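You operate a simulated robot arm through the tools that you are given. There is no shell and no other tool. Be economical: measure what you need, move in short steps, check, and stop when the job is done.

Carry out the task below with a simulated robot arm. There is one attempt and no reset: what you move stays moved.

TASK
Fetch the white canister and set it in the silver small pan. Then take the tall pot and put it on the plate on the yard table top.

It is judged by the outcome, as a careful person would: the job done as asked, and still so three seconds after it is handed in. It fails if anything else is knocked over, pushed out of place, dropped, spilled or broken.

THE ROBOT
A 6-joint arm with a two-finger parallel gripper, fixed in place. Base frame: the origin is at the foot of the arm, x ahead of it, y to its left, z up; the work surface is at about z = 0. Lengths are in m, angles in degrees, forces in N, time in s.
With the tool pointing down near the work surface it reaches from about 0.14 to 0.58 m from the base axis. Its first joint turns from -66.0 to 66.0 degrees. Payload 2.1 kg.
Tool frame: the origin (TCP) lies between the finger pads and is the grasp point; the fingertips stand 0.03 m ahead of it; z points along the fingers, y is the line along which they close. The gripper opens to 0.094 m. The fingers are 0.028 m wide and 0.01 m thick; the gripper's body (0.05 by 0.096 m) begins 0.055 m behind the TCP.
Orientation is that of the tool frame in the base frame, as a unit quaternion [x, y, z, w]. With the fingers straight down and closing along the base's y, the tool's x points along the base's -x, its y along +y and its z along -z.

THE INTERFACE
- The arm moves only by the tool servo_tool. Its argument "motion" is a list of rows, each a list of 3 entries, a list of its own where there are three numbers: the shift along the base's x, y, z in m, then the turn, a rotation vector about the base's x, y, z in degrees, then the closure, from 0 (fully open) to 1 (shut). In form: [[[dx, dy, dz], [ax, ay, az], fingers], ...]. A call has 1 to 20 rows; each row shifts and turns the commanded pose from where the row before left it. A row lasts 0.2 s, in which the tool goes at most 0.05 m and 8.6 degrees; a call with a longer step from one row to the next is refused whole, and so is a gripper value outside its range. A pose out of reach is approached as far as the arm can. The call stops where the force on the tool passes 40 N (or 10 N more than at its start, if that is more) or the arm is blocked; 0.2 s more then pass. The fingers move at their own pace (about 0.072 m/s each) and stop on an object; they squeeze with about 39 N. The grip force told is the motor's: it shows also when the fingers shut on nothing. Time passes only in rows, and 0.2 s behind the last, so rows that do not move let the fingers close. It gives the time, the measured TCP pose, the force on the tool (base axes), the opening and the grip force at its end, in the units of the frame above (readings bear some noise).
- Cameras (640 x 400 px; columns grow to the right, rows downward): "scene" is fixed at [0.0518, -0.3734, 0.476]; the picture's right is [0.79, -0.62, 0.00], its down [-0.40, -0.51, -0.76] and it looks along [0.47, 0.60, -0.65] (base axes); focal length 214 px, centre (320, 200). "wrist" rides on the gripper at [-0.037, 0, -0.058] in the tool frame; the picture's right is [0.00, -1.00, 0.00], its down [0.97, 0.00, -0.24] and it looks along [0.24, 0.00, 0.97] (tool axes); focal length 218 px, centre (320, 200).
- camera(camera): a new picture of that camera. No time passes.
- locate(camera, pixels): for up to 12 pixels [column, row] of the newest picture of that camera ("zoom" is the newest enlarged one), the place [x, y, z] in the base frame of the surface seen there, good to about 0.002 m. No time passes.
- zoom(camera, box): a new picture of the part [left, top, right, bottom] of that camera's present view, enlarged. No time passes.
- close_job(): hands the job in; it is judged then, once.

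Work in short steps. Measure before you move; look again where a grasp or a placing could have gone wrong, and mend it. You have 80 turns and 38 pictures in all, the two below and enlarged ones among them. Open the gripper and draw the arm clear of the work before you hand the job in, unless the task says otherwise; then end with one line.

The tools are called by a JSON object that holds its "op" and its "data". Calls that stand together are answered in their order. servo_tool: Moves the arm, as the interface text tells. Its arguments: {"type":"object","properties":{"motion":{"type":"array","items":{"type":"array"}}},"required":["motion"]} The other tools are called the same way: camera (camera) takes a picture; locate (camera, pixels) gives the place of the surface under pixels of a picture; zoom (camera, box) takes an enlarged picture of a part of a camera's view; close_job () hands the job in.

At the start:

```text
time: 0.0
tcp_pos: [0.2686, 0.2741, 0.3796]
tool_rot: [0.0, 1.0, 0.0, 0.0]
ft_force: [-0.3, -0.1, -1.4]
finger_gap: 0.0941
grip_force: 0.1
```

scene: 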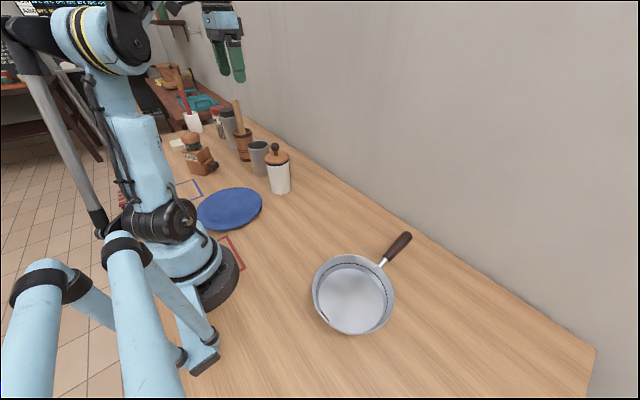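
wrist: 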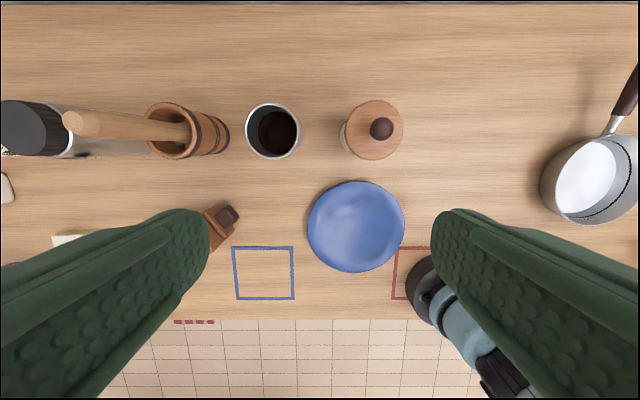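

I'll enlarge the cluttered area and locate the canister (279,170), the pan and the plate.

{"op": "zoom", "data": {"camera": "scene", "box": [150, 60, 310, 240]}}

{"op": "locate", "data": {"camera": "wrist", "pixels": [[381, 129], [360, 140], [376, 103], [372, 158], [402, 130], [345, 140], [273, 106], [273, 158], [247, 130], [301, 130], [356, 226], [592, 180]]}}

{"op": "locate", "data": {"camera": "scene", "pixels": [[352, 295], [313, 290], [394, 290], [352, 256], [352, 333], [382, 262], [400, 243], [230, 208], [280, 180], [275, 150], [280, 192], [259, 170]]}}

```text
2.22 times, centred on (230, 150) of scene
```

zoom: 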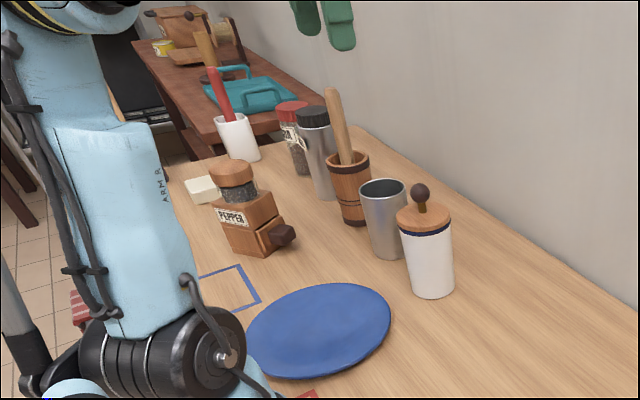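

```text
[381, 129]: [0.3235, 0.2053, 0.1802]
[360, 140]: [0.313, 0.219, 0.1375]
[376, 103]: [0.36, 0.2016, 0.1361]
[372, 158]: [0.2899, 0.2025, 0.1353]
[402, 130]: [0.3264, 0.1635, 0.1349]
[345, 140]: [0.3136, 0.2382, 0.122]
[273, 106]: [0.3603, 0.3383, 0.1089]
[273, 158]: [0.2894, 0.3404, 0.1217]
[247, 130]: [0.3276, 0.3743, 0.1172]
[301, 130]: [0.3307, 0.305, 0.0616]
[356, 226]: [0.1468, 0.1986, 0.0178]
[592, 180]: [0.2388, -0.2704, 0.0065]
```

```text
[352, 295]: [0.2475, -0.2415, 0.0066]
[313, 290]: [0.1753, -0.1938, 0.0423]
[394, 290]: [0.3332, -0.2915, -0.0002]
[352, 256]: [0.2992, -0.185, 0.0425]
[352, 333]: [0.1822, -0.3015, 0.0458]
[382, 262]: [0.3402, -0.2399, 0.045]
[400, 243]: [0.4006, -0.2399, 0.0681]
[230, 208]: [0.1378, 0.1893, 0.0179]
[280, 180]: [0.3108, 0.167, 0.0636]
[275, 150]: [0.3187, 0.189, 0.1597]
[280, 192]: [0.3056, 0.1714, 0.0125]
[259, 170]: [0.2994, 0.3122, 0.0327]
```

{"op": "zoom", "data": {"camera": "wrist", "box": [0, 80, 420, 320]}}

{"op": "zoom", "data": {"camera": "scene", "box": [0, 0, 250, 150]}}

```text
1.52 times, centred on (210, 200) of wrist
```

zoom: 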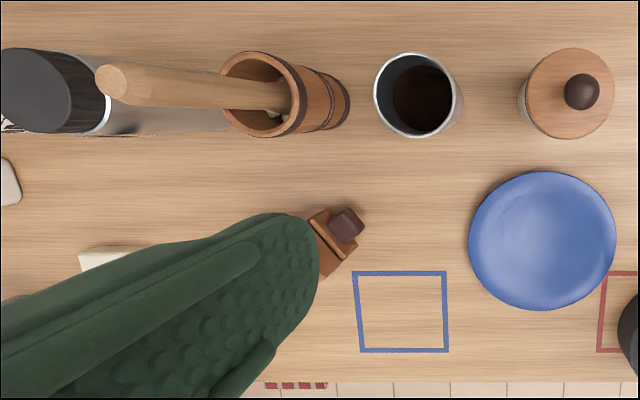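

```text
2.56 times, centred on (125, 75) of scene
```

zoom: 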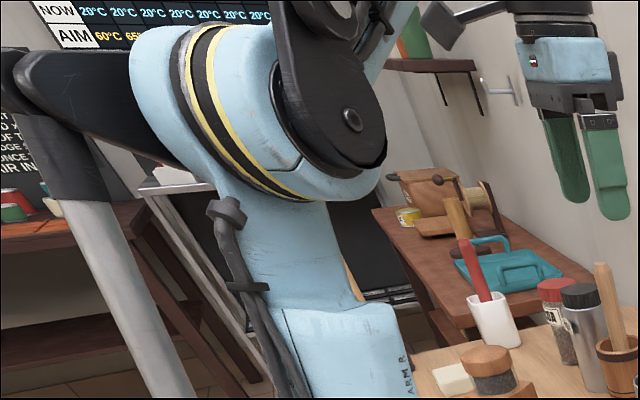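

The steel vessel at wrist (273,130) is the tall pot, holding something dark, so I'll keep it upright. Next I measure the canister's lid, body and knob to choose a grasp height.

{"op": "zoom", "data": {"camera": "scene", "box": [230, 130, 310, 200]}}

```text
5.71 times, centred on (270, 165) of scene
```

zoom: 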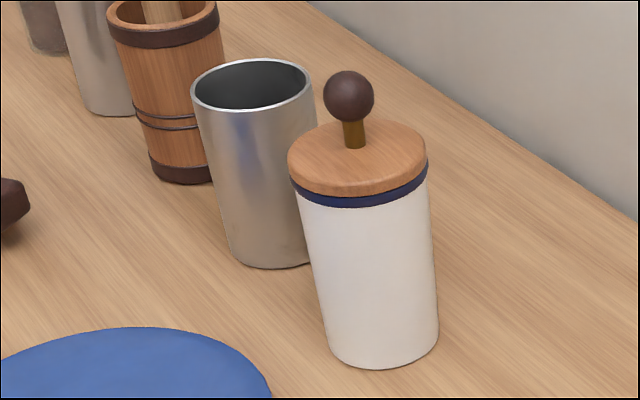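

{"op": "locate", "data": {"camera": "zoom", "pixels": [[347, 74], [348, 97], [355, 135], [357, 190], [360, 203], [365, 280], [378, 366], [322, 270], [430, 270], [250, 110], [265, 262], [425, 165]]}}

```text
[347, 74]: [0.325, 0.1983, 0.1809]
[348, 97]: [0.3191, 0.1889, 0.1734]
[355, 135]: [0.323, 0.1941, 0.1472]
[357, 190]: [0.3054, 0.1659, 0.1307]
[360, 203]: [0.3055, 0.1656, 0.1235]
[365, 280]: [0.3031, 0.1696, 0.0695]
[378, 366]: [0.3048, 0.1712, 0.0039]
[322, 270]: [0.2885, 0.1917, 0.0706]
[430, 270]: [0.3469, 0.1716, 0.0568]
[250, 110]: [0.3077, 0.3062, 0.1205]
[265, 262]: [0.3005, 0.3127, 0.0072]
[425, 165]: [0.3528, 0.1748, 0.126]
```

The canister axis is at about (0.325, 0.200). Its lid is 0.137 high and 0.077 wide, and the knob top is at 0.182. A straight-down grasp would put the palm on the knob, so I'll approach tilted about 75° along the radial direction. I start by reorienting high in the air.

{"op": "servo_tool", "data": {"motion": [[[0.01, -0.01, -0.01], [0, 0, 7.9], 0], [[0.01, -0.01, -0.01], [0, 0, 7.9], 0], [[0.01, -0.01, -0.01], [0, 0, 7.9], 0], [[0.01, -0.01, -0.01], [0, 0, 7.9], 0], [[0.0164, -0.0141, -0.01], [4.366, -7.1, 0], 0], [[0, -0.01, -0.01], [4.366, -7.1, 0], 0], [[0, -0.01, -0.01], [4.366, -7.1, 0], 0], [[0, 0, -0.01], [4.366, -7.1, 0], 0], [[0, 0, 0], [4.366, -7.1, 0], 0], [[0, 0, 0], [4.366, -7.1, 0], 0], [[0, 0, 0], [4.366, -7.1, 0], 0], [[0, 0, 0], [4.366, -7.1, 0], 0], [[0, 0, 0], [4.366, -7.1, 0], 0], [[0, 0, 0], [0, 0, 0], 0]]}}

```text
time: 3.0
tcp_pos: [0.3237, 0.1979, 0.3005]
tool_rot: [-0.215, 0.763, 0.166, 0.587]
ft_force: [0.8, -0.1, -0.5]
finger_gap: 0.0941
grip_force: 0.1
```

The arm reached the tilted pose (TCP 0.3237, 0.1979, 0.3005). I check both views before descending.

{"op": "camera", "data": {"camera": "scene"}}

{"op": "servo_tool", "data": {"motion": [[[0.0005, 0.001, -0.03], [0, 0, 0], 0], [[0, 0, -0.03], [0, 0, 0], 0], [[0, 0, 0], [0, 0, 0], 0]]}}

```text
31 pictures are left
```

scene: 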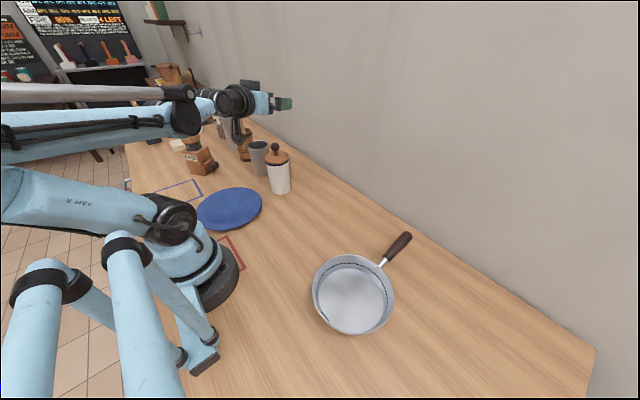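

```text
time: 3.8
tcp_pos: [0.3248, 0.1988, 0.2399]
tool_rot: [-0.217, 0.763, 0.167, 0.585]
ft_force: [-0.6, -0.1, -0.4]
finger_gap: 0.094
grip_force: 0.0
```

{"op": "zoom", "data": {"camera": "scene", "box": [150, 70, 310, 240]}}

{"op": "camera", "data": {"camera": "wrist"}}

```text
2.35 times, centred on (230, 155) of scene
```

zoom: 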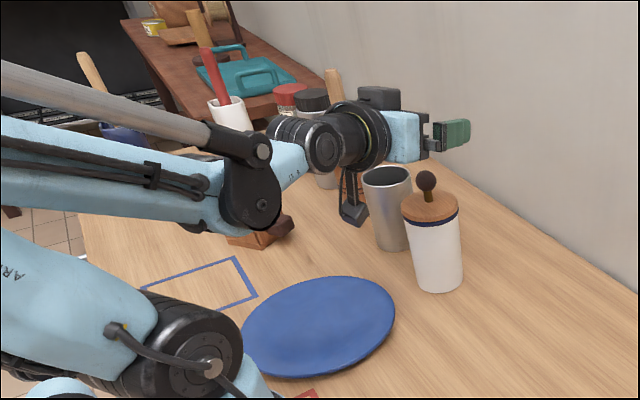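

```text
29 pictures are left
```

wrist: 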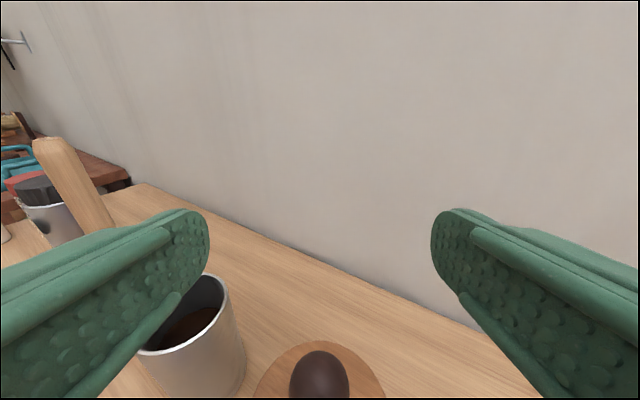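

A bracket hangs beneath the wrist at zoom (350,210). I measure how far below the TCP it reaches, and where the forearm and wrist underside are.

{"op": "locate", "data": {"camera": "zoom", "pixels": [[350, 215], [345, 195], [360, 220], [352, 178], [255, 232], [260, 195], [322, 165], [400, 135], [455, 133], [380, 95]]}}

{"op": "locate", "data": {"camera": "wrist", "pixels": [[319, 370], [319, 342], [265, 390], [375, 390]]}}

```text
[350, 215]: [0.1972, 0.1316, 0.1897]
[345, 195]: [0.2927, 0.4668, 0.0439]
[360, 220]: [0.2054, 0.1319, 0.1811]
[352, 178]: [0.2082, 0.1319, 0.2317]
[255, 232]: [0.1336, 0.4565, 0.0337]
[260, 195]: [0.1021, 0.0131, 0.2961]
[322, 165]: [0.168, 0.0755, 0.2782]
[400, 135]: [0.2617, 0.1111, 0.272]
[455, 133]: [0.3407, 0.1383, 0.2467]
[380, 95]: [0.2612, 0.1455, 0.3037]
```

```text
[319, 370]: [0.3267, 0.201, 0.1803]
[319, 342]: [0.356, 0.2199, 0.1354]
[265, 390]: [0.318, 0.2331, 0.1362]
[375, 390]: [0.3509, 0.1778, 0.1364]
```

The bracket reaches about 0.06 below the TCP. Grasping at z≈0.095 leaves it at about 0.035, clear of the plate and table. Lateral alignment is within 1 mm, so I descend.

{"op": "servo_tool", "data": {"motion": [[[0.0005, 0.001, -0.02], [0, 0, 0], 0], [[0, 0, -0.02], [0, 0, 0], 0], [[0, 0, -0.02], [0, 0, 0], 0], [[0, 0, -0.02], [0, 0, 0], 0], [[0, 0, 0], [0, 0, 0], 0]]}}

{"op": "zoom", "data": {"camera": "scene", "box": [150, 70, 310, 240]}}

{"op": "camera", "data": {"camera": "wrist"}}

```text
time: 5.0
tcp_pos: [0.3271, 0.1991, 0.1625]
tool_rot: [-0.216, 0.764, 0.166, 0.586]
ft_force: [-0.3, 0.2, -0.2]
finger_gap: 0.094
grip_force: 0.1
out of reach, approached as far as the arm can: row 4
```

```text
2.35 times, centred on (230, 155) of scene
```

zoom: 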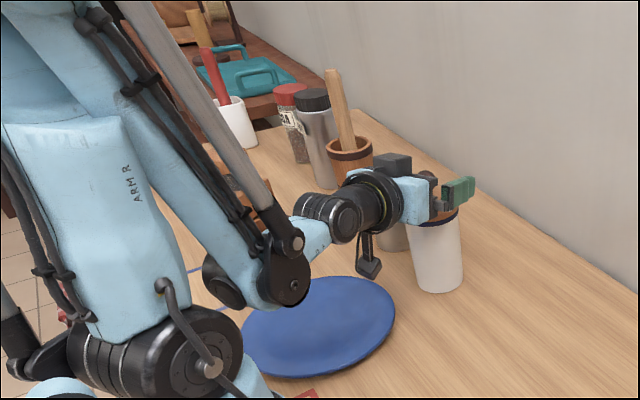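

```text
27 pictures are left
```

wrist: 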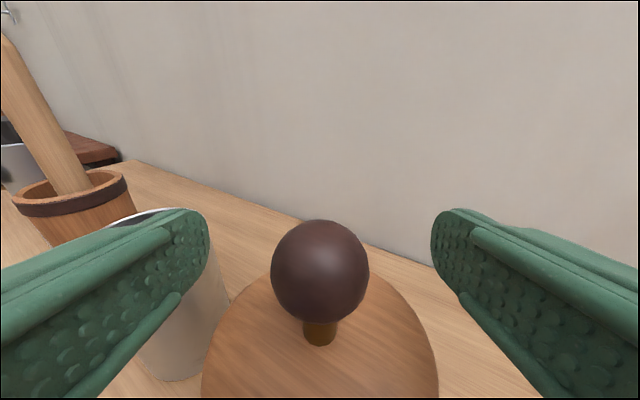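

75° is out of reach below z≈0.16. I'll raise, cut the tilt to 45°, and back off to approach along the tool axis.

{"op": "servo_tool", "data": {"motion": [[[0, 0, 0.03], [0, 0, 0], 0], [[0, 0, 0.03], [0, 0, 0], 0], [[0, 0, 0.03], [0, 0, 0], 0], [[-0.02, -0.012, 0.01], [-3.93, 6.39, 0], 0], [[-0.02, -0.012, 0], [-3.93, 6.39, 0], 0], [[-0.02, -0.012, 0], [-3.93, 6.39, 0], 0], [[-0.02, -0.012, 0], [-3.93, 6.39, 0], 0], [[0, 0, -0.03], [0, 0, 0], 0], [[0, 0, -0.03], [0, 0, 0], 0], [[0, 0, 0], [0, 0, 0], 0]]}}

{"op": "camera", "data": {"camera": "wrist"}}

```text
time: 7.2
tcp_pos: [0.2475, 0.153, 0.2023]
tool_rot: [-0.251, 0.889, 0.104, 0.368]
ft_force: [-0.1, 0.1, 0.3]
finger_gap: 0.0943
grip_force: 0.1
```

```text
26 pictures are left
```

wrist: 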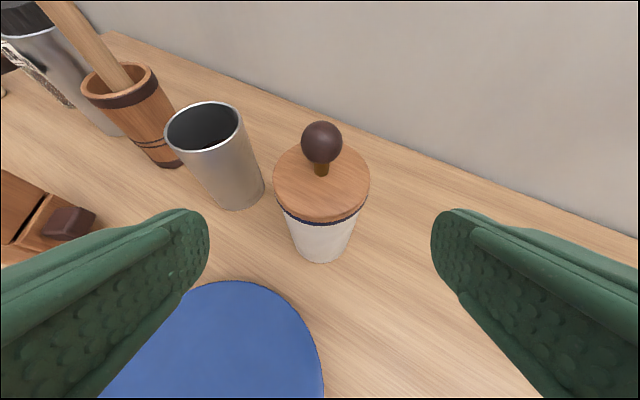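

The canister is centred between the fingers (column ~321). I drop onto the line and advance along the tool axis to (0.319, 0.197, 0.105).

{"op": "servo_tool", "data": {"motion": [[[0, 0, -0.0133], [0, 0, 0], 0], [[0.0143, 0.0088, -0.0168], [0, 0, 0], 0], [[0.0143, 0.0088, -0.0168], [0, 0, 0], 0], [[0.0143, 0.0087, -0.0168], [0, 0, 0], 0], [[0, 0, 0], [0, 0, 0], 0]]}}

{"op": "camera", "data": {"camera": "wrist"}}

{"op": "zoom", "data": {"camera": "scene", "box": [150, 70, 310, 240]}}

```text
time: 8.4
tcp_pos: [0.2885, 0.1803, 0.1382]
tool_rot: [-0.252, 0.889, 0.105, 0.368]
ft_force: [-0.2, -0.3, 0.2]
finger_gap: 0.0936
grip_force: 0.1
```

```text
25 pictures are left
```

wrist: 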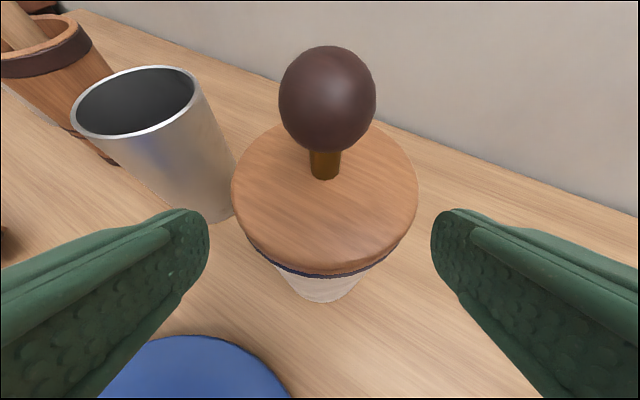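

```text
2.35 times, centred on (230, 155) of scene
```

zoom: 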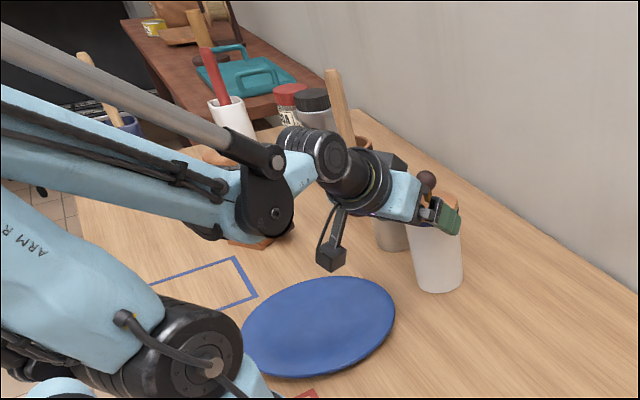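

Still well aligned, with the lid centre at column ~325 (about 2 mm right). I finish the approach with a small lateral correction, then close.

{"op": "servo_tool", "data": {"motion": [[[0.0155, 0.0078, -0.0165], [0, 0, 0], 0], [[0.0155, 0.0078, -0.0165], [0, 0, 0], 0], [[0, 0, 0], [0, 0, 0], 0]]}}

{"op": "camera", "data": {"camera": "wrist"}}

```text
time: 9.2
tcp_pos: [0.3204, 0.1953, 0.1059]
tool_rot: [-0.252, 0.889, 0.105, 0.368]
ft_force: [1.1, 0.5, -0.8]
finger_gap: 0.094
grip_force: 0.1
```

```text
23 pictures are left
```

wrist: 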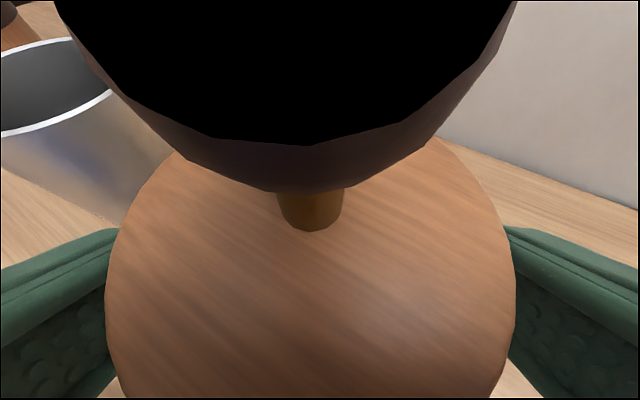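

The force is nil and the fingers straddle the canister evenly, so I close the gripper.

{"op": "servo_tool", "data": {"motion": [[[0, 0, 0], [0, 0, 0], 0.5], [[0, 0, 0], [0, 0, 0], 1], [[0, 0, 0], [0, 0, 0], 1], [[0, 0, 0], [0, 0, 0], 1]]}}

{"op": "servo_tool", "data": {"motion": [[[0, 0, 0.01], [0, 0, 0], 1], [[0, 0, 0.02], [0, 0, 0], 1], [[0, 0, 0], [0, 0, 0], 1]]}}

{"op": "zoom", "data": {"camera": "scene", "box": [190, 100, 310, 220]}}

```text
time: 10.2
tcp_pos: [0.3196, 0.1932, 0.1063]
tool_rot: [-0.252, 0.889, 0.104, 0.367]
ft_force: [0.2, 0.3, 0.2]
finger_gap: 0.0791
grip_force: 38.4
```

```text
time: 11.0
tcp_pos: [0.3197, 0.1951, 0.1378]
tool_rot: [-0.252, 0.889, 0.104, 0.368]
ft_force: [-0.7, 0.0, -4.3]
finger_gap: 0.079
grip_force: 38.9
```

```text
3.33 times, centred on (250, 160) of scene
```

zoom: 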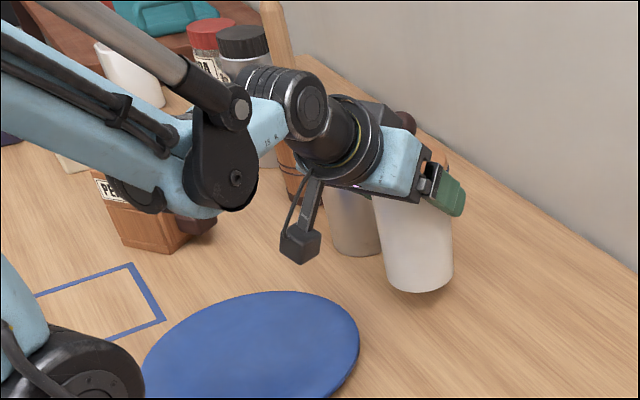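

The grip is good (gap 0.079, about 4 N carried). From the rim points the pan centre is about (0.241, -0.244), r≈0.083. I lift, draw in, and swing around the base to above the pan.

{"op": "servo_tool", "data": {"motion": [[[0, 0, 0.02], [0, 0, 0], 1], [[0, 0, 0.03], [0, 0, 0], 1], [[0, 0, 0.03], [0, 0, 0], 1], [[0, 0, 0.03], [0, 0, 0], 1], [[-0.0171, -0.0101, 0], [0, 0, 0], 1], [[-0.017, -0.01, 0], [0, 0, 0], 1], [[0.0178, -0.0329, 0], [0, 0, -6.4], 1], [[0.0139, -0.0347, 0], [0, 0, -6.4], 1], [[0.01, -0.036, 0], [0, 0, -6.4], 1], [[0.0059, -0.037, 0], [0, 0, -6.4], 1], [[0.0018, -0.0373, 0], [0, 0, -6.4], 1], [[-0.0024, -0.0373, 0], [0, 0, -6.4], 1], [[-0.0066, -0.0369, 0], [0, 0, -6.4], 1], [[-0.0106, -0.0358, 0], [0, 0, -6.4], 1], [[-0.0146, -0.0345, 0], [0, 0, -6.4], 1], [[-0.0183, -0.0326, 0], [0, 0, -6.4], 1], [[-0.0218, -0.0304, 0], [0, 0, -6.4], 1], [[-0.0251, -0.0277, 0], [0, 0, -6.4], 1], [[0, 0, 0], [0, 0, 0], 1]]}}

{"op": "camera", "data": {"camera": "scene"}}

```text
time: 15.0
tcp_pos: [0.2358, -0.2393, 0.2468]
tool_rot: [0.356, 0.852, -0.148, 0.353]
ft_force: [-0.1, 0.5, -3.0]
finger_gap: 0.0785
grip_force: 39.0
```

```text
21 pictures are left
```

scene: 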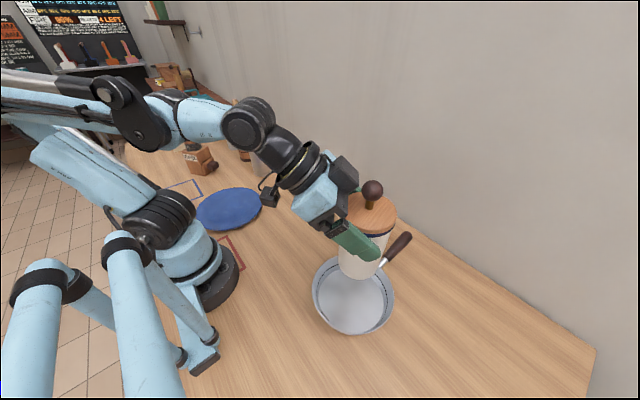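

The canister hangs upright over the pan. I lower it to just above the pan floor (contact expected at TCP z≈0.112).

{"op": "servo_tool", "data": {"motion": [[[0, 0, -0.03], [0, 0, 0], 1], [[0, 0, -0.03], [0, 0, 0], 1], [[0, 0, -0.03], [0, 0, 0], 1], [[0, 0, -0.025], [0, 0, 0], 1], [[0, 0, -0.01], [0, 0, 0], 1], [[0, 0, 0], [0, 0, 0], 1]]}}

{"op": "zoom", "data": {"camera": "scene", "box": [260, 180, 440, 350]}}

```text
time: 16.4
tcp_pos: [0.2355, -0.2372, 0.1213]
tool_rot: [0.356, 0.853, -0.148, 0.353]
ft_force: [-0.6, -0.8, -3.0]
finger_gap: 0.0786
grip_force: 38.7
```

```text
2.35 times, centred on (350, 265) of scene
```

zoom: 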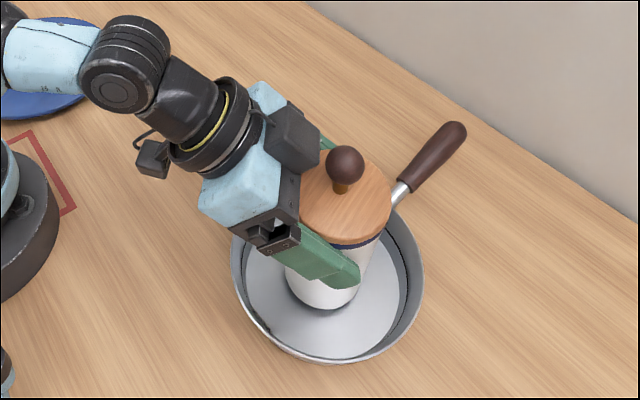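

The canister base is well inside the pan floor. I lower it gently to contact.

{"op": "servo_tool", "data": {"motion": [[[0, 0, -0.004], [0, 0, 0], 1], [[0, 0, -0.003], [0, 0, 0], 1], [[0, 0, -0.002], [0, 0, 0], 1], [[0, 0, 0], [0, 0, 0], 1]]}}

```text
time: 17.4
tcp_pos: [0.2358, -0.2386, 0.1124]
tool_rot: [0.354, 0.853, -0.148, 0.354]
ft_force: [-1.0, 2.1, 15.9]
finger_gap: 0.0785
grip_force: 39.6
```

Contact was made (force up to +16 N). I ease up 1 mm and open.

{"op": "servo_tool", "data": {"motion": [[[0, 0, 0.001], [0, 0, 0], 1], [[0, 0, 0], [0, 0, 0], 0.8], [[0, 0, 0], [0, 0, 0], 0.3], [[0, 0, 0], [0, 0, 0], 0], [[0, 0, 0], [0, 0, 0], 0]]}}

{"op": "camera", "data": {"camera": "wrist"}}

```text
time: 18.6
tcp_pos: [0.2366, -0.2377, 0.1136]
tool_rot: [0.355, 0.853, -0.147, 0.353]
ft_force: [1.1, 0.2, -0.3]
finger_gap: 0.0937
grip_force: 0.1
```

```text
19 pictures are left
```

wrist: 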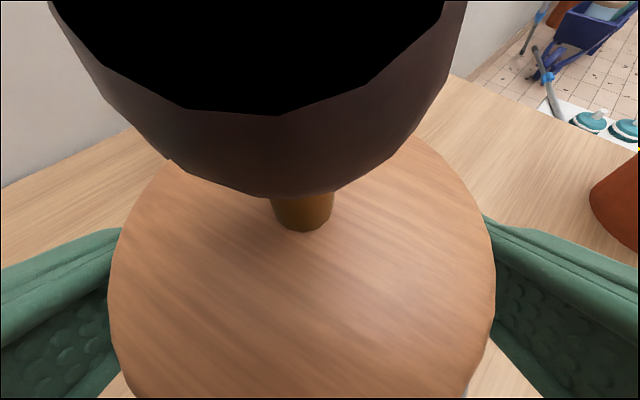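

Released and centred. I back out along the tool axis and inspect.

{"op": "servo_tool", "data": {"motion": [[[-0.006, 0.006, 0.0085], [0, 0, 0], 0], [[-0.0125, 0.0125, 0.0177], [0, 0, 0], 0], [[-0.0125, 0.0125, 0.0177], [0, 0, 0], 0], [[-0.0125, 0.0125, 0.0177], [0, 0, 0], 0], [[-0.0125, 0.0125, 0.0177], [0, 0, 0], 0], [[0, 0, 0.04], [0, 0, 0], 0], [[0, 0, 0.03], [0, 0, 0], 0], [[0, 0, 0], [0, 0, 0], 0]]}}

{"op": "camera", "data": {"camera": "scene"}}

```text
time: 20.4
tcp_pos: [0.2041, -0.2049, 0.2579]
tool_rot: [0.355, 0.853, -0.146, 0.353]
ft_force: [0.1, -0.8, -0.4]
finger_gap: 0.0939
grip_force: 0.0
out of reach, approached as far as the arm can: row 4, 5
```

```text
18 pictures are left
```

scene: 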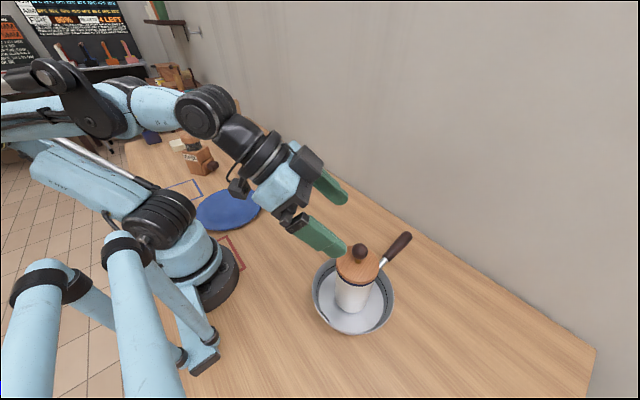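

The canister stands upright in the pan. Now the pot at about (0.325, 0.34): I straighten the tool to vertical and swing back to azimuth ~46°.

{"op": "servo_tool", "data": {"motion": [[[0, 0, 0.03], [0, 0, 0], 0], [[0, 0, 0.03], [5.33, 5.27, 0], 0], [[0, 0, 0], [5.33, 5.27, 0], 0], [[0, 0, 0], [5.33, 5.27, 0], 0], [[0, 0, 0], [5.33, 5.27, 0], 0], [[0, 0, 0], [5.33, 5.27, 0], 0], [[0, 0, 0], [5.33, 5.27, 0], 0], [[0.0254, 0.0289, 0], [0, 0, 7.6], 0], [[0.0213, 0.0319, 0], [0, 0, 7.6], 0], [[0.0169, 0.0346, 0], [0, 0, 7.6], 0], [[0.0122, 0.0364, 0], [0, 0, 7.6], 0], [[0.0073, 0.0378, 0], [0, 0, 7.6], 0], [[0.0022, 0.0383, 0], [0, 0, 7.6], 0], [[-0.0029, 0.0384, 0], [0, 0, 7.6], 0], [[-0.0079, 0.0376, 0], [0, 0, 7.6], 0], [[-0.0128, 0.0362, 0], [0, 0, 7.6], 0], [[-0.0176, 0.0342, 0], [0, 0, 7.6], 0], [[-0.0218, 0.0316, 0], [0, 0, 7.6], 0], [[-0.0259, 0.0285, 0], [0, 0, 7.6], 0], [[0, 0, 0], [0, 0, 0], 0]]}}

{"op": "camera", "data": {"camera": "wrist"}}

```text
time: 24.6
tcp_pos: [0.1996, 0.2099, 0.3183]
tool_rot: [-0.391, 0.92, 0.0, 0.001]
ft_force: [-0.5, -0.4, 1.2]
finger_gap: 0.0943
grip_force: 0.1
```

```text
17 pictures are left
```

wrist: 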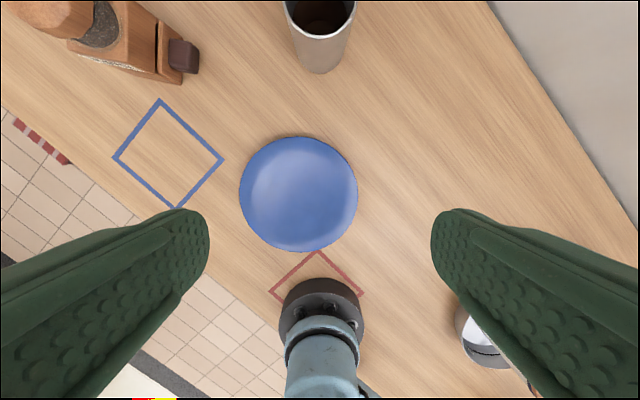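

The tool is vertical. I measure the plate's rim here, then move out over the pot.

{"op": "locate", "data": {"camera": "wrist", "pixels": [[241, 194], [356, 194], [299, 139], [299, 249], [299, 194], [260, 155], [338, 233], [299, 165], [299, 222]]}}

{"op": "servo_tool", "data": {"motion": [[[0.03, 0.03, -0.01], [0, 0, 0], 0], [[0.03, 0.03, -0.01], [0, 0, 0], 0], [[0.03, 0.03, -0.01], [0, 0, 0], 0], [[0.02, 0.025, 0], [0, 0, 0], 0], [[0, 0, 0], [0, 0, 0], 0]]}}

{"op": "camera", "data": {"camera": "wrist"}}

```text
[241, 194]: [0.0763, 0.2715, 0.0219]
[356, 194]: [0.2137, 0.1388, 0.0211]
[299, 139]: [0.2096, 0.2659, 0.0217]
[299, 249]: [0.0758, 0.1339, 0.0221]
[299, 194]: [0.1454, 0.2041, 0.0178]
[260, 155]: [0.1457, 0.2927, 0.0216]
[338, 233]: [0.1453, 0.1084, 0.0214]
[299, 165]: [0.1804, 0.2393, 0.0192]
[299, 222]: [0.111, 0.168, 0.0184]
```

```text
time: 25.8
tcp_pos: [0.3103, 0.3242, 0.288]
tool_rot: [-0.391, 0.921, 0.001, 0.0]
ft_force: [-0.6, -0.1, -0.1]
finger_gap: 0.094
grip_force: 0.1
```

```text
16 pictures are left
```

wrist: 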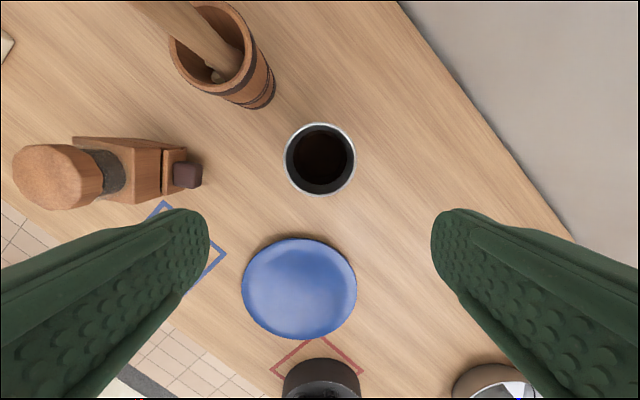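

{"op": "locate", "data": {"camera": "wrist", "pixels": [[320, 124], [320, 194], [286, 159], [354, 159], [296, 134], [345, 184], [345, 134], [296, 184], [320, 159]]}}

```text
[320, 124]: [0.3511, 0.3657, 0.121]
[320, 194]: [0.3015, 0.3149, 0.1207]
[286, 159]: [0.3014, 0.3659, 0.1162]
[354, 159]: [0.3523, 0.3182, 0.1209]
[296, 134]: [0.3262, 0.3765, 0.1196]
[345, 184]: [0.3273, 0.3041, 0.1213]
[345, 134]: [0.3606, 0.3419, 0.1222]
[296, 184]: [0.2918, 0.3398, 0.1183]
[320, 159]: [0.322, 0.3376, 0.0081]
```

The pot's centre is at (0.3265, 0.3405), with diameter 0.071, rim z 0.121 and an empty interior. I centre over it and descend straight to z≈0.155, then check.

{"op": "servo_tool", "data": {"motion": [[[0.0162, 0.0163, 0], [0, 0, 0], 0], [[0, 0, -0.03], [0, 0, 0], 0], [[0, 0, -0.03], [0, 0, 0], 0], [[0, 0, -0.03], [0, 0, 0], 0], [[0, 0, -0.025], [0, 0, 0], 0], [[0, 0, 0], [0, 0, 0], 0]]}}

{"op": "camera", "data": {"camera": "wrist"}}

{"op": "zoom", "data": {"camera": "scene", "box": [150, 50, 310, 230]}}

```text
time: 27.2
tcp_pos: [0.3253, 0.34, 0.1726]
tool_rot: [-0.39, 0.921, 0.001, 0.0]
ft_force: [0.1, 0.8, -0.7]
finger_gap: 0.0937
grip_force: 0.0
```

```text
15 pictures are left
```

wrist: 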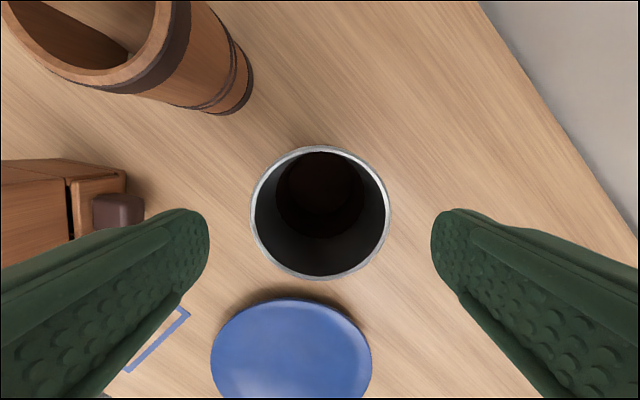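

```text
2.22 times, centred on (230, 140) of scene
```

zoom: 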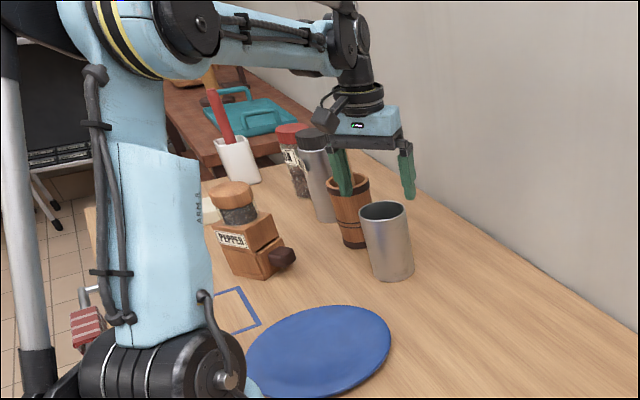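

The pot is centred between the fingers and the neighbours are clear. I descend to z≈0.095 and close.

{"op": "servo_tool", "data": {"motion": [[[0.0005, 0.0005, -0.02], [0, 0, 0], 0], [[0, 0, -0.02], [0, 0, 0], 0], [[0, 0, -0.02], [0, 0, 0], 0], [[0, 0, -0.0176], [0, 0, 0], 0], [[0, 0, 0], [0, 0, 0], 0], [[0, 0, 0], [0, 0, 0], 0.5], [[0, 0, 0], [0, 0, 0], 1], [[0, 0, 0], [0, 0, 0], 1], [[0, 0, 0], [0, 0, 0], 1]]}}

```text
time: 29.2
tcp_pos: [0.3254, 0.3392, 0.0932]
tool_rot: [-0.39, 0.921, 0.001, 0.001]
ft_force: [0.3, 1.7, -0.3]
finger_gap: 0.0784
grip_force: 38.7
```

Gripped (gap 0.078, 38.7 N). I lift slowly and verify.

{"op": "servo_tool", "data": {"motion": [[[0, 0, 0.01], [0, 0, 0], 1], [[0, 0, 0.02], [0, 0, 0], 1], [[0, 0, 0.025], [0, 0, 0], 1], [[0, 0, 0], [0, 0, 0], 1]]}}

{"op": "zoom", "data": {"camera": "scene", "box": [150, 50, 310, 230]}}

```text
time: 30.2
tcp_pos: [0.3256, 0.34, 0.1497]
tool_rot: [-0.39, 0.921, 0.001, 0.001]
ft_force: [-0.5, -0.6, -1.2]
finger_gap: 0.0783
grip_force: 39.0
```

```text
2.22 times, centred on (230, 140) of scene
```

zoom: 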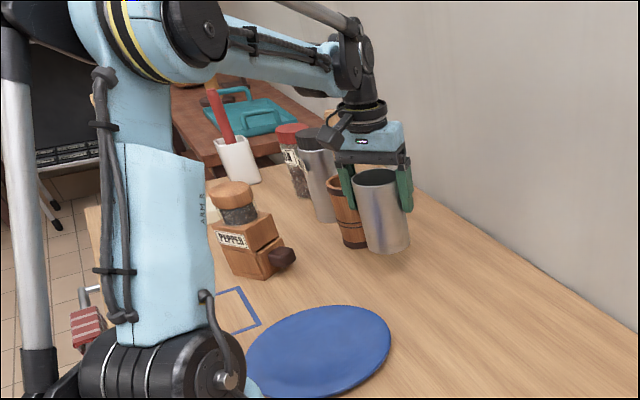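

The pot is up cleanly. I carry it at z≈0.17 to over the plate centre (0.144, 0.201).

{"op": "servo_tool", "data": {"motion": [[[0, 0, 0.02], [0, 0, 0], 1], [[-0.0228, -0.0175, 0], [0, 0, 1], 1], [[-0.0228, -0.0175, 0], [0, 0, 1], 1], [[-0.0228, -0.0175, 0], [0, 0, 1], 1], [[-0.0228, -0.0175, 0], [0, 0, 1], 1], [[-0.0228, -0.0175, 0], [0, 0, 1], 1], [[-0.0228, -0.0175, 0], [0, 0, 1], 1], [[-0.0228, -0.0175, 0], [0, 0, 1], 1], [[-0.0228, -0.0175, 0], [0, 0, 1], 1], [[0, 0, 0], [0, 0, 0], 1]]}}

{"op": "camera", "data": {"camera": "scene"}}

```text
time: 32.4
tcp_pos: [0.1442, 0.2, 0.1695]
tool_rot: [-0.453, 0.891, 0.001, 0.0]
ft_force: [0.5, 0.6, -2.0]
finger_gap: 0.0783
grip_force: 39.2
```

```text
12 pictures are left
```

scene: 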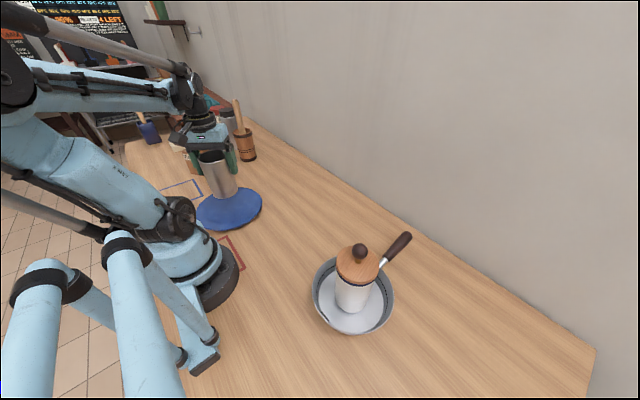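

The pot is over the plate, with contact expected at TCP z≈0.111. I lower to 0.116, then in small steps.

{"op": "servo_tool", "data": {"motion": [[[0, 0, -0.02], [0, 0, 0], 1], [[0, 0, -0.02], [0, 0, 0], 1], [[0, 0, -0.0135], [0, 0, 0], 1], [[0, 0, 0], [0, 0, 0], 1]]}}

{"op": "servo_tool", "data": {"motion": [[[0, 0, -0.002], [0, 0, 0], 1], [[0, 0, -0.0015], [0, 0, 0], 1], [[0, 0, -0.001], [0, 0, 0], 1], [[0, 0, 0], [0, 0, 0], 1]]}}

{"op": "zoom", "data": {"camera": "scene", "box": [150, 90, 310, 250]}}

```text
time: 33.4
tcp_pos: [0.1446, 0.2, 0.1154]
tool_rot: [-0.454, 0.891, 0.002, 0.0]
ft_force: [-0.8, 0.7, -0.8]
finger_gap: 0.0782
grip_force: 38.7
```

```text
time: 34.4
tcp_pos: [0.1442, 0.2009, 0.111]
tool_rot: [-0.454, 0.891, 0.001, 0.0]
ft_force: [0.6, -0.6, 34.1]
finger_gap: 0.0782
grip_force: 38.8
```

```text
2.50 times, centred on (230, 170) of scene
```

zoom: 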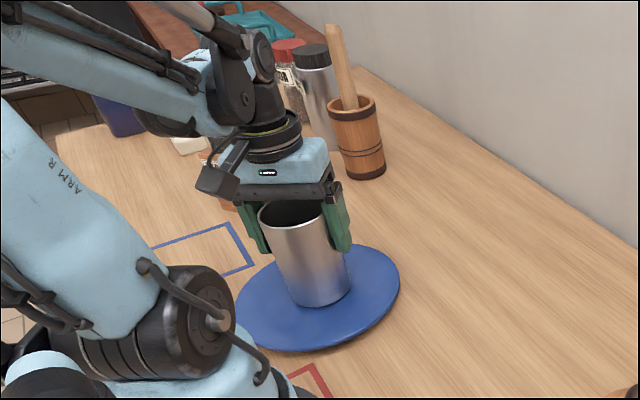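

The pot is pressed onto the plate (34 N). I ease up 1.5 mm, open, and rise straight up.

{"op": "servo_tool", "data": {"motion": [[[0, 0, 0.001], [0, 0, 0], 1], [[0, 0, 0.0005], [0, 0, 0], 1], [[0, 0, 0], [0, 0, 0], 0.7], [[0, 0, 0], [0, 0, 0], 0.3], [[0, 0, 0], [0, 0, 0], 0], [[0, 0, 0], [0, 0, 0], 0]]}}

{"op": "servo_tool", "data": {"motion": [[[0, 0, 0.01], [0, 0, 0], 0], [[0, 0, 0.025], [0, 0, 0], 0], [[0, 0, 0.03], [0, 0, 0], 0], [[0, 0, 0.04], [0, 0, 0], 0], [[0, 0, 0.04], [0, 0, 0], 0], [[0.02, 0.02, 0.02], [0, 0, 0], 0], [[0.03, 0.02, 0], [0, 0, 0], 0], [[0.03, 0.02, 0], [0, 0, 0], 0], [[0, 0, 0], [0, 0, 0], 0]]}}

{"op": "camera", "data": {"camera": "scene"}}

{"op": "camera", "data": {"camera": "wrist"}}

```text
time: 35.8
tcp_pos: [0.1446, 0.2008, 0.1132]
tool_rot: [-0.453, 0.891, 0.001, 0.001]
ft_force: [-0.5, 0.4, 0.0]
finger_gap: 0.0936
grip_force: 0.1
```

```text
time: 37.8
tcp_pos: [0.2242, 0.2606, 0.2776]
tool_rot: [-0.453, 0.892, 0.001, 0.0]
ft_force: [0.2, 1.0, 0.5]
finger_gap: 0.0939
grip_force: 0.0
```

```text
10 pictures are left
```

scene: 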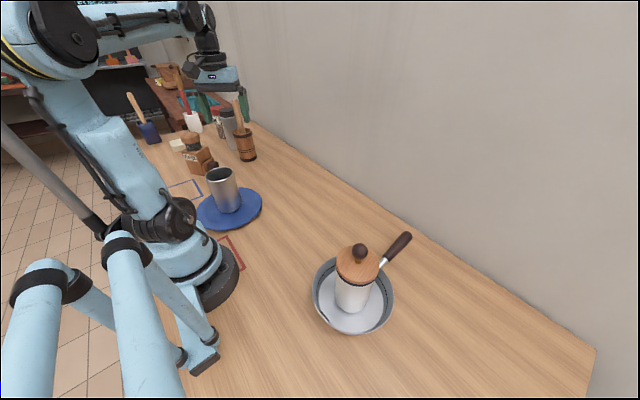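

```text
9 pictures are left
```

wrist: 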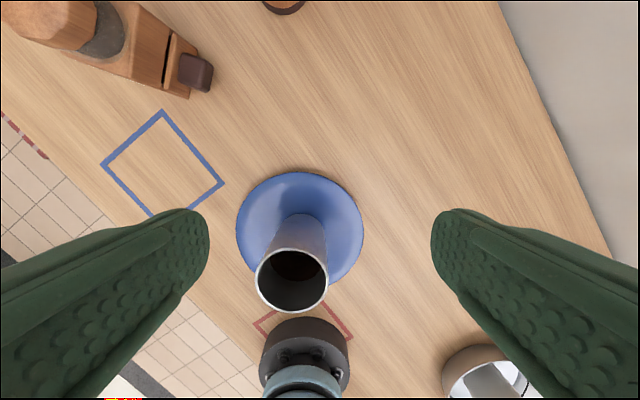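

Both placements look good. A dark-blue item at (147,130) has come into view, so I check it is not the "tall pot" meant.

{"op": "zoom", "data": {"camera": "scene", "box": [110, 70, 270, 190]}}

{"op": "locate", "data": {"camera": "scene", "pixels": [[148, 132], [193, 122], [228, 120], [221, 170], [228, 200]]}}

```text
3.33 times, centred on (190, 130) of scene
```

zoom: 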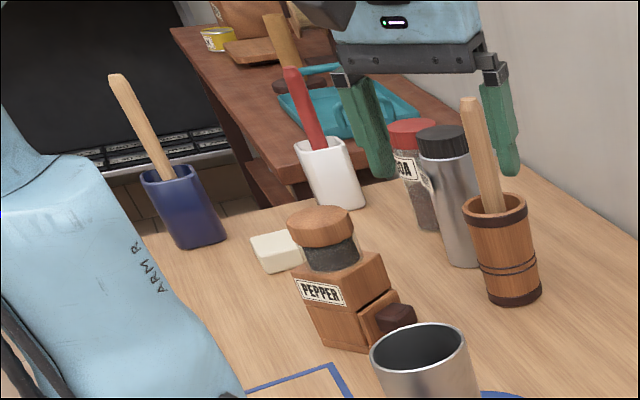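

```text
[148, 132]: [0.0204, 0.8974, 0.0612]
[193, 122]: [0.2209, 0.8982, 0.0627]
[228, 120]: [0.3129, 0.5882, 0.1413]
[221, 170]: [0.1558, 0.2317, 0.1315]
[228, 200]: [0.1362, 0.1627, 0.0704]
```

The two utensil crocks are about 0.9 m away, out of reach, so the steel vessel is the tall pot. It stands on the plate, the canister is in the pan, nothing else moved, and the arm is clear with the gripper open. I hand in.

{"op": "close_job", "data": {}}

```text
The job is handed in.
```

The white canister is standing upright in the silver pan and the steel tall pot is standing on the blue plate; nothing else was moved.
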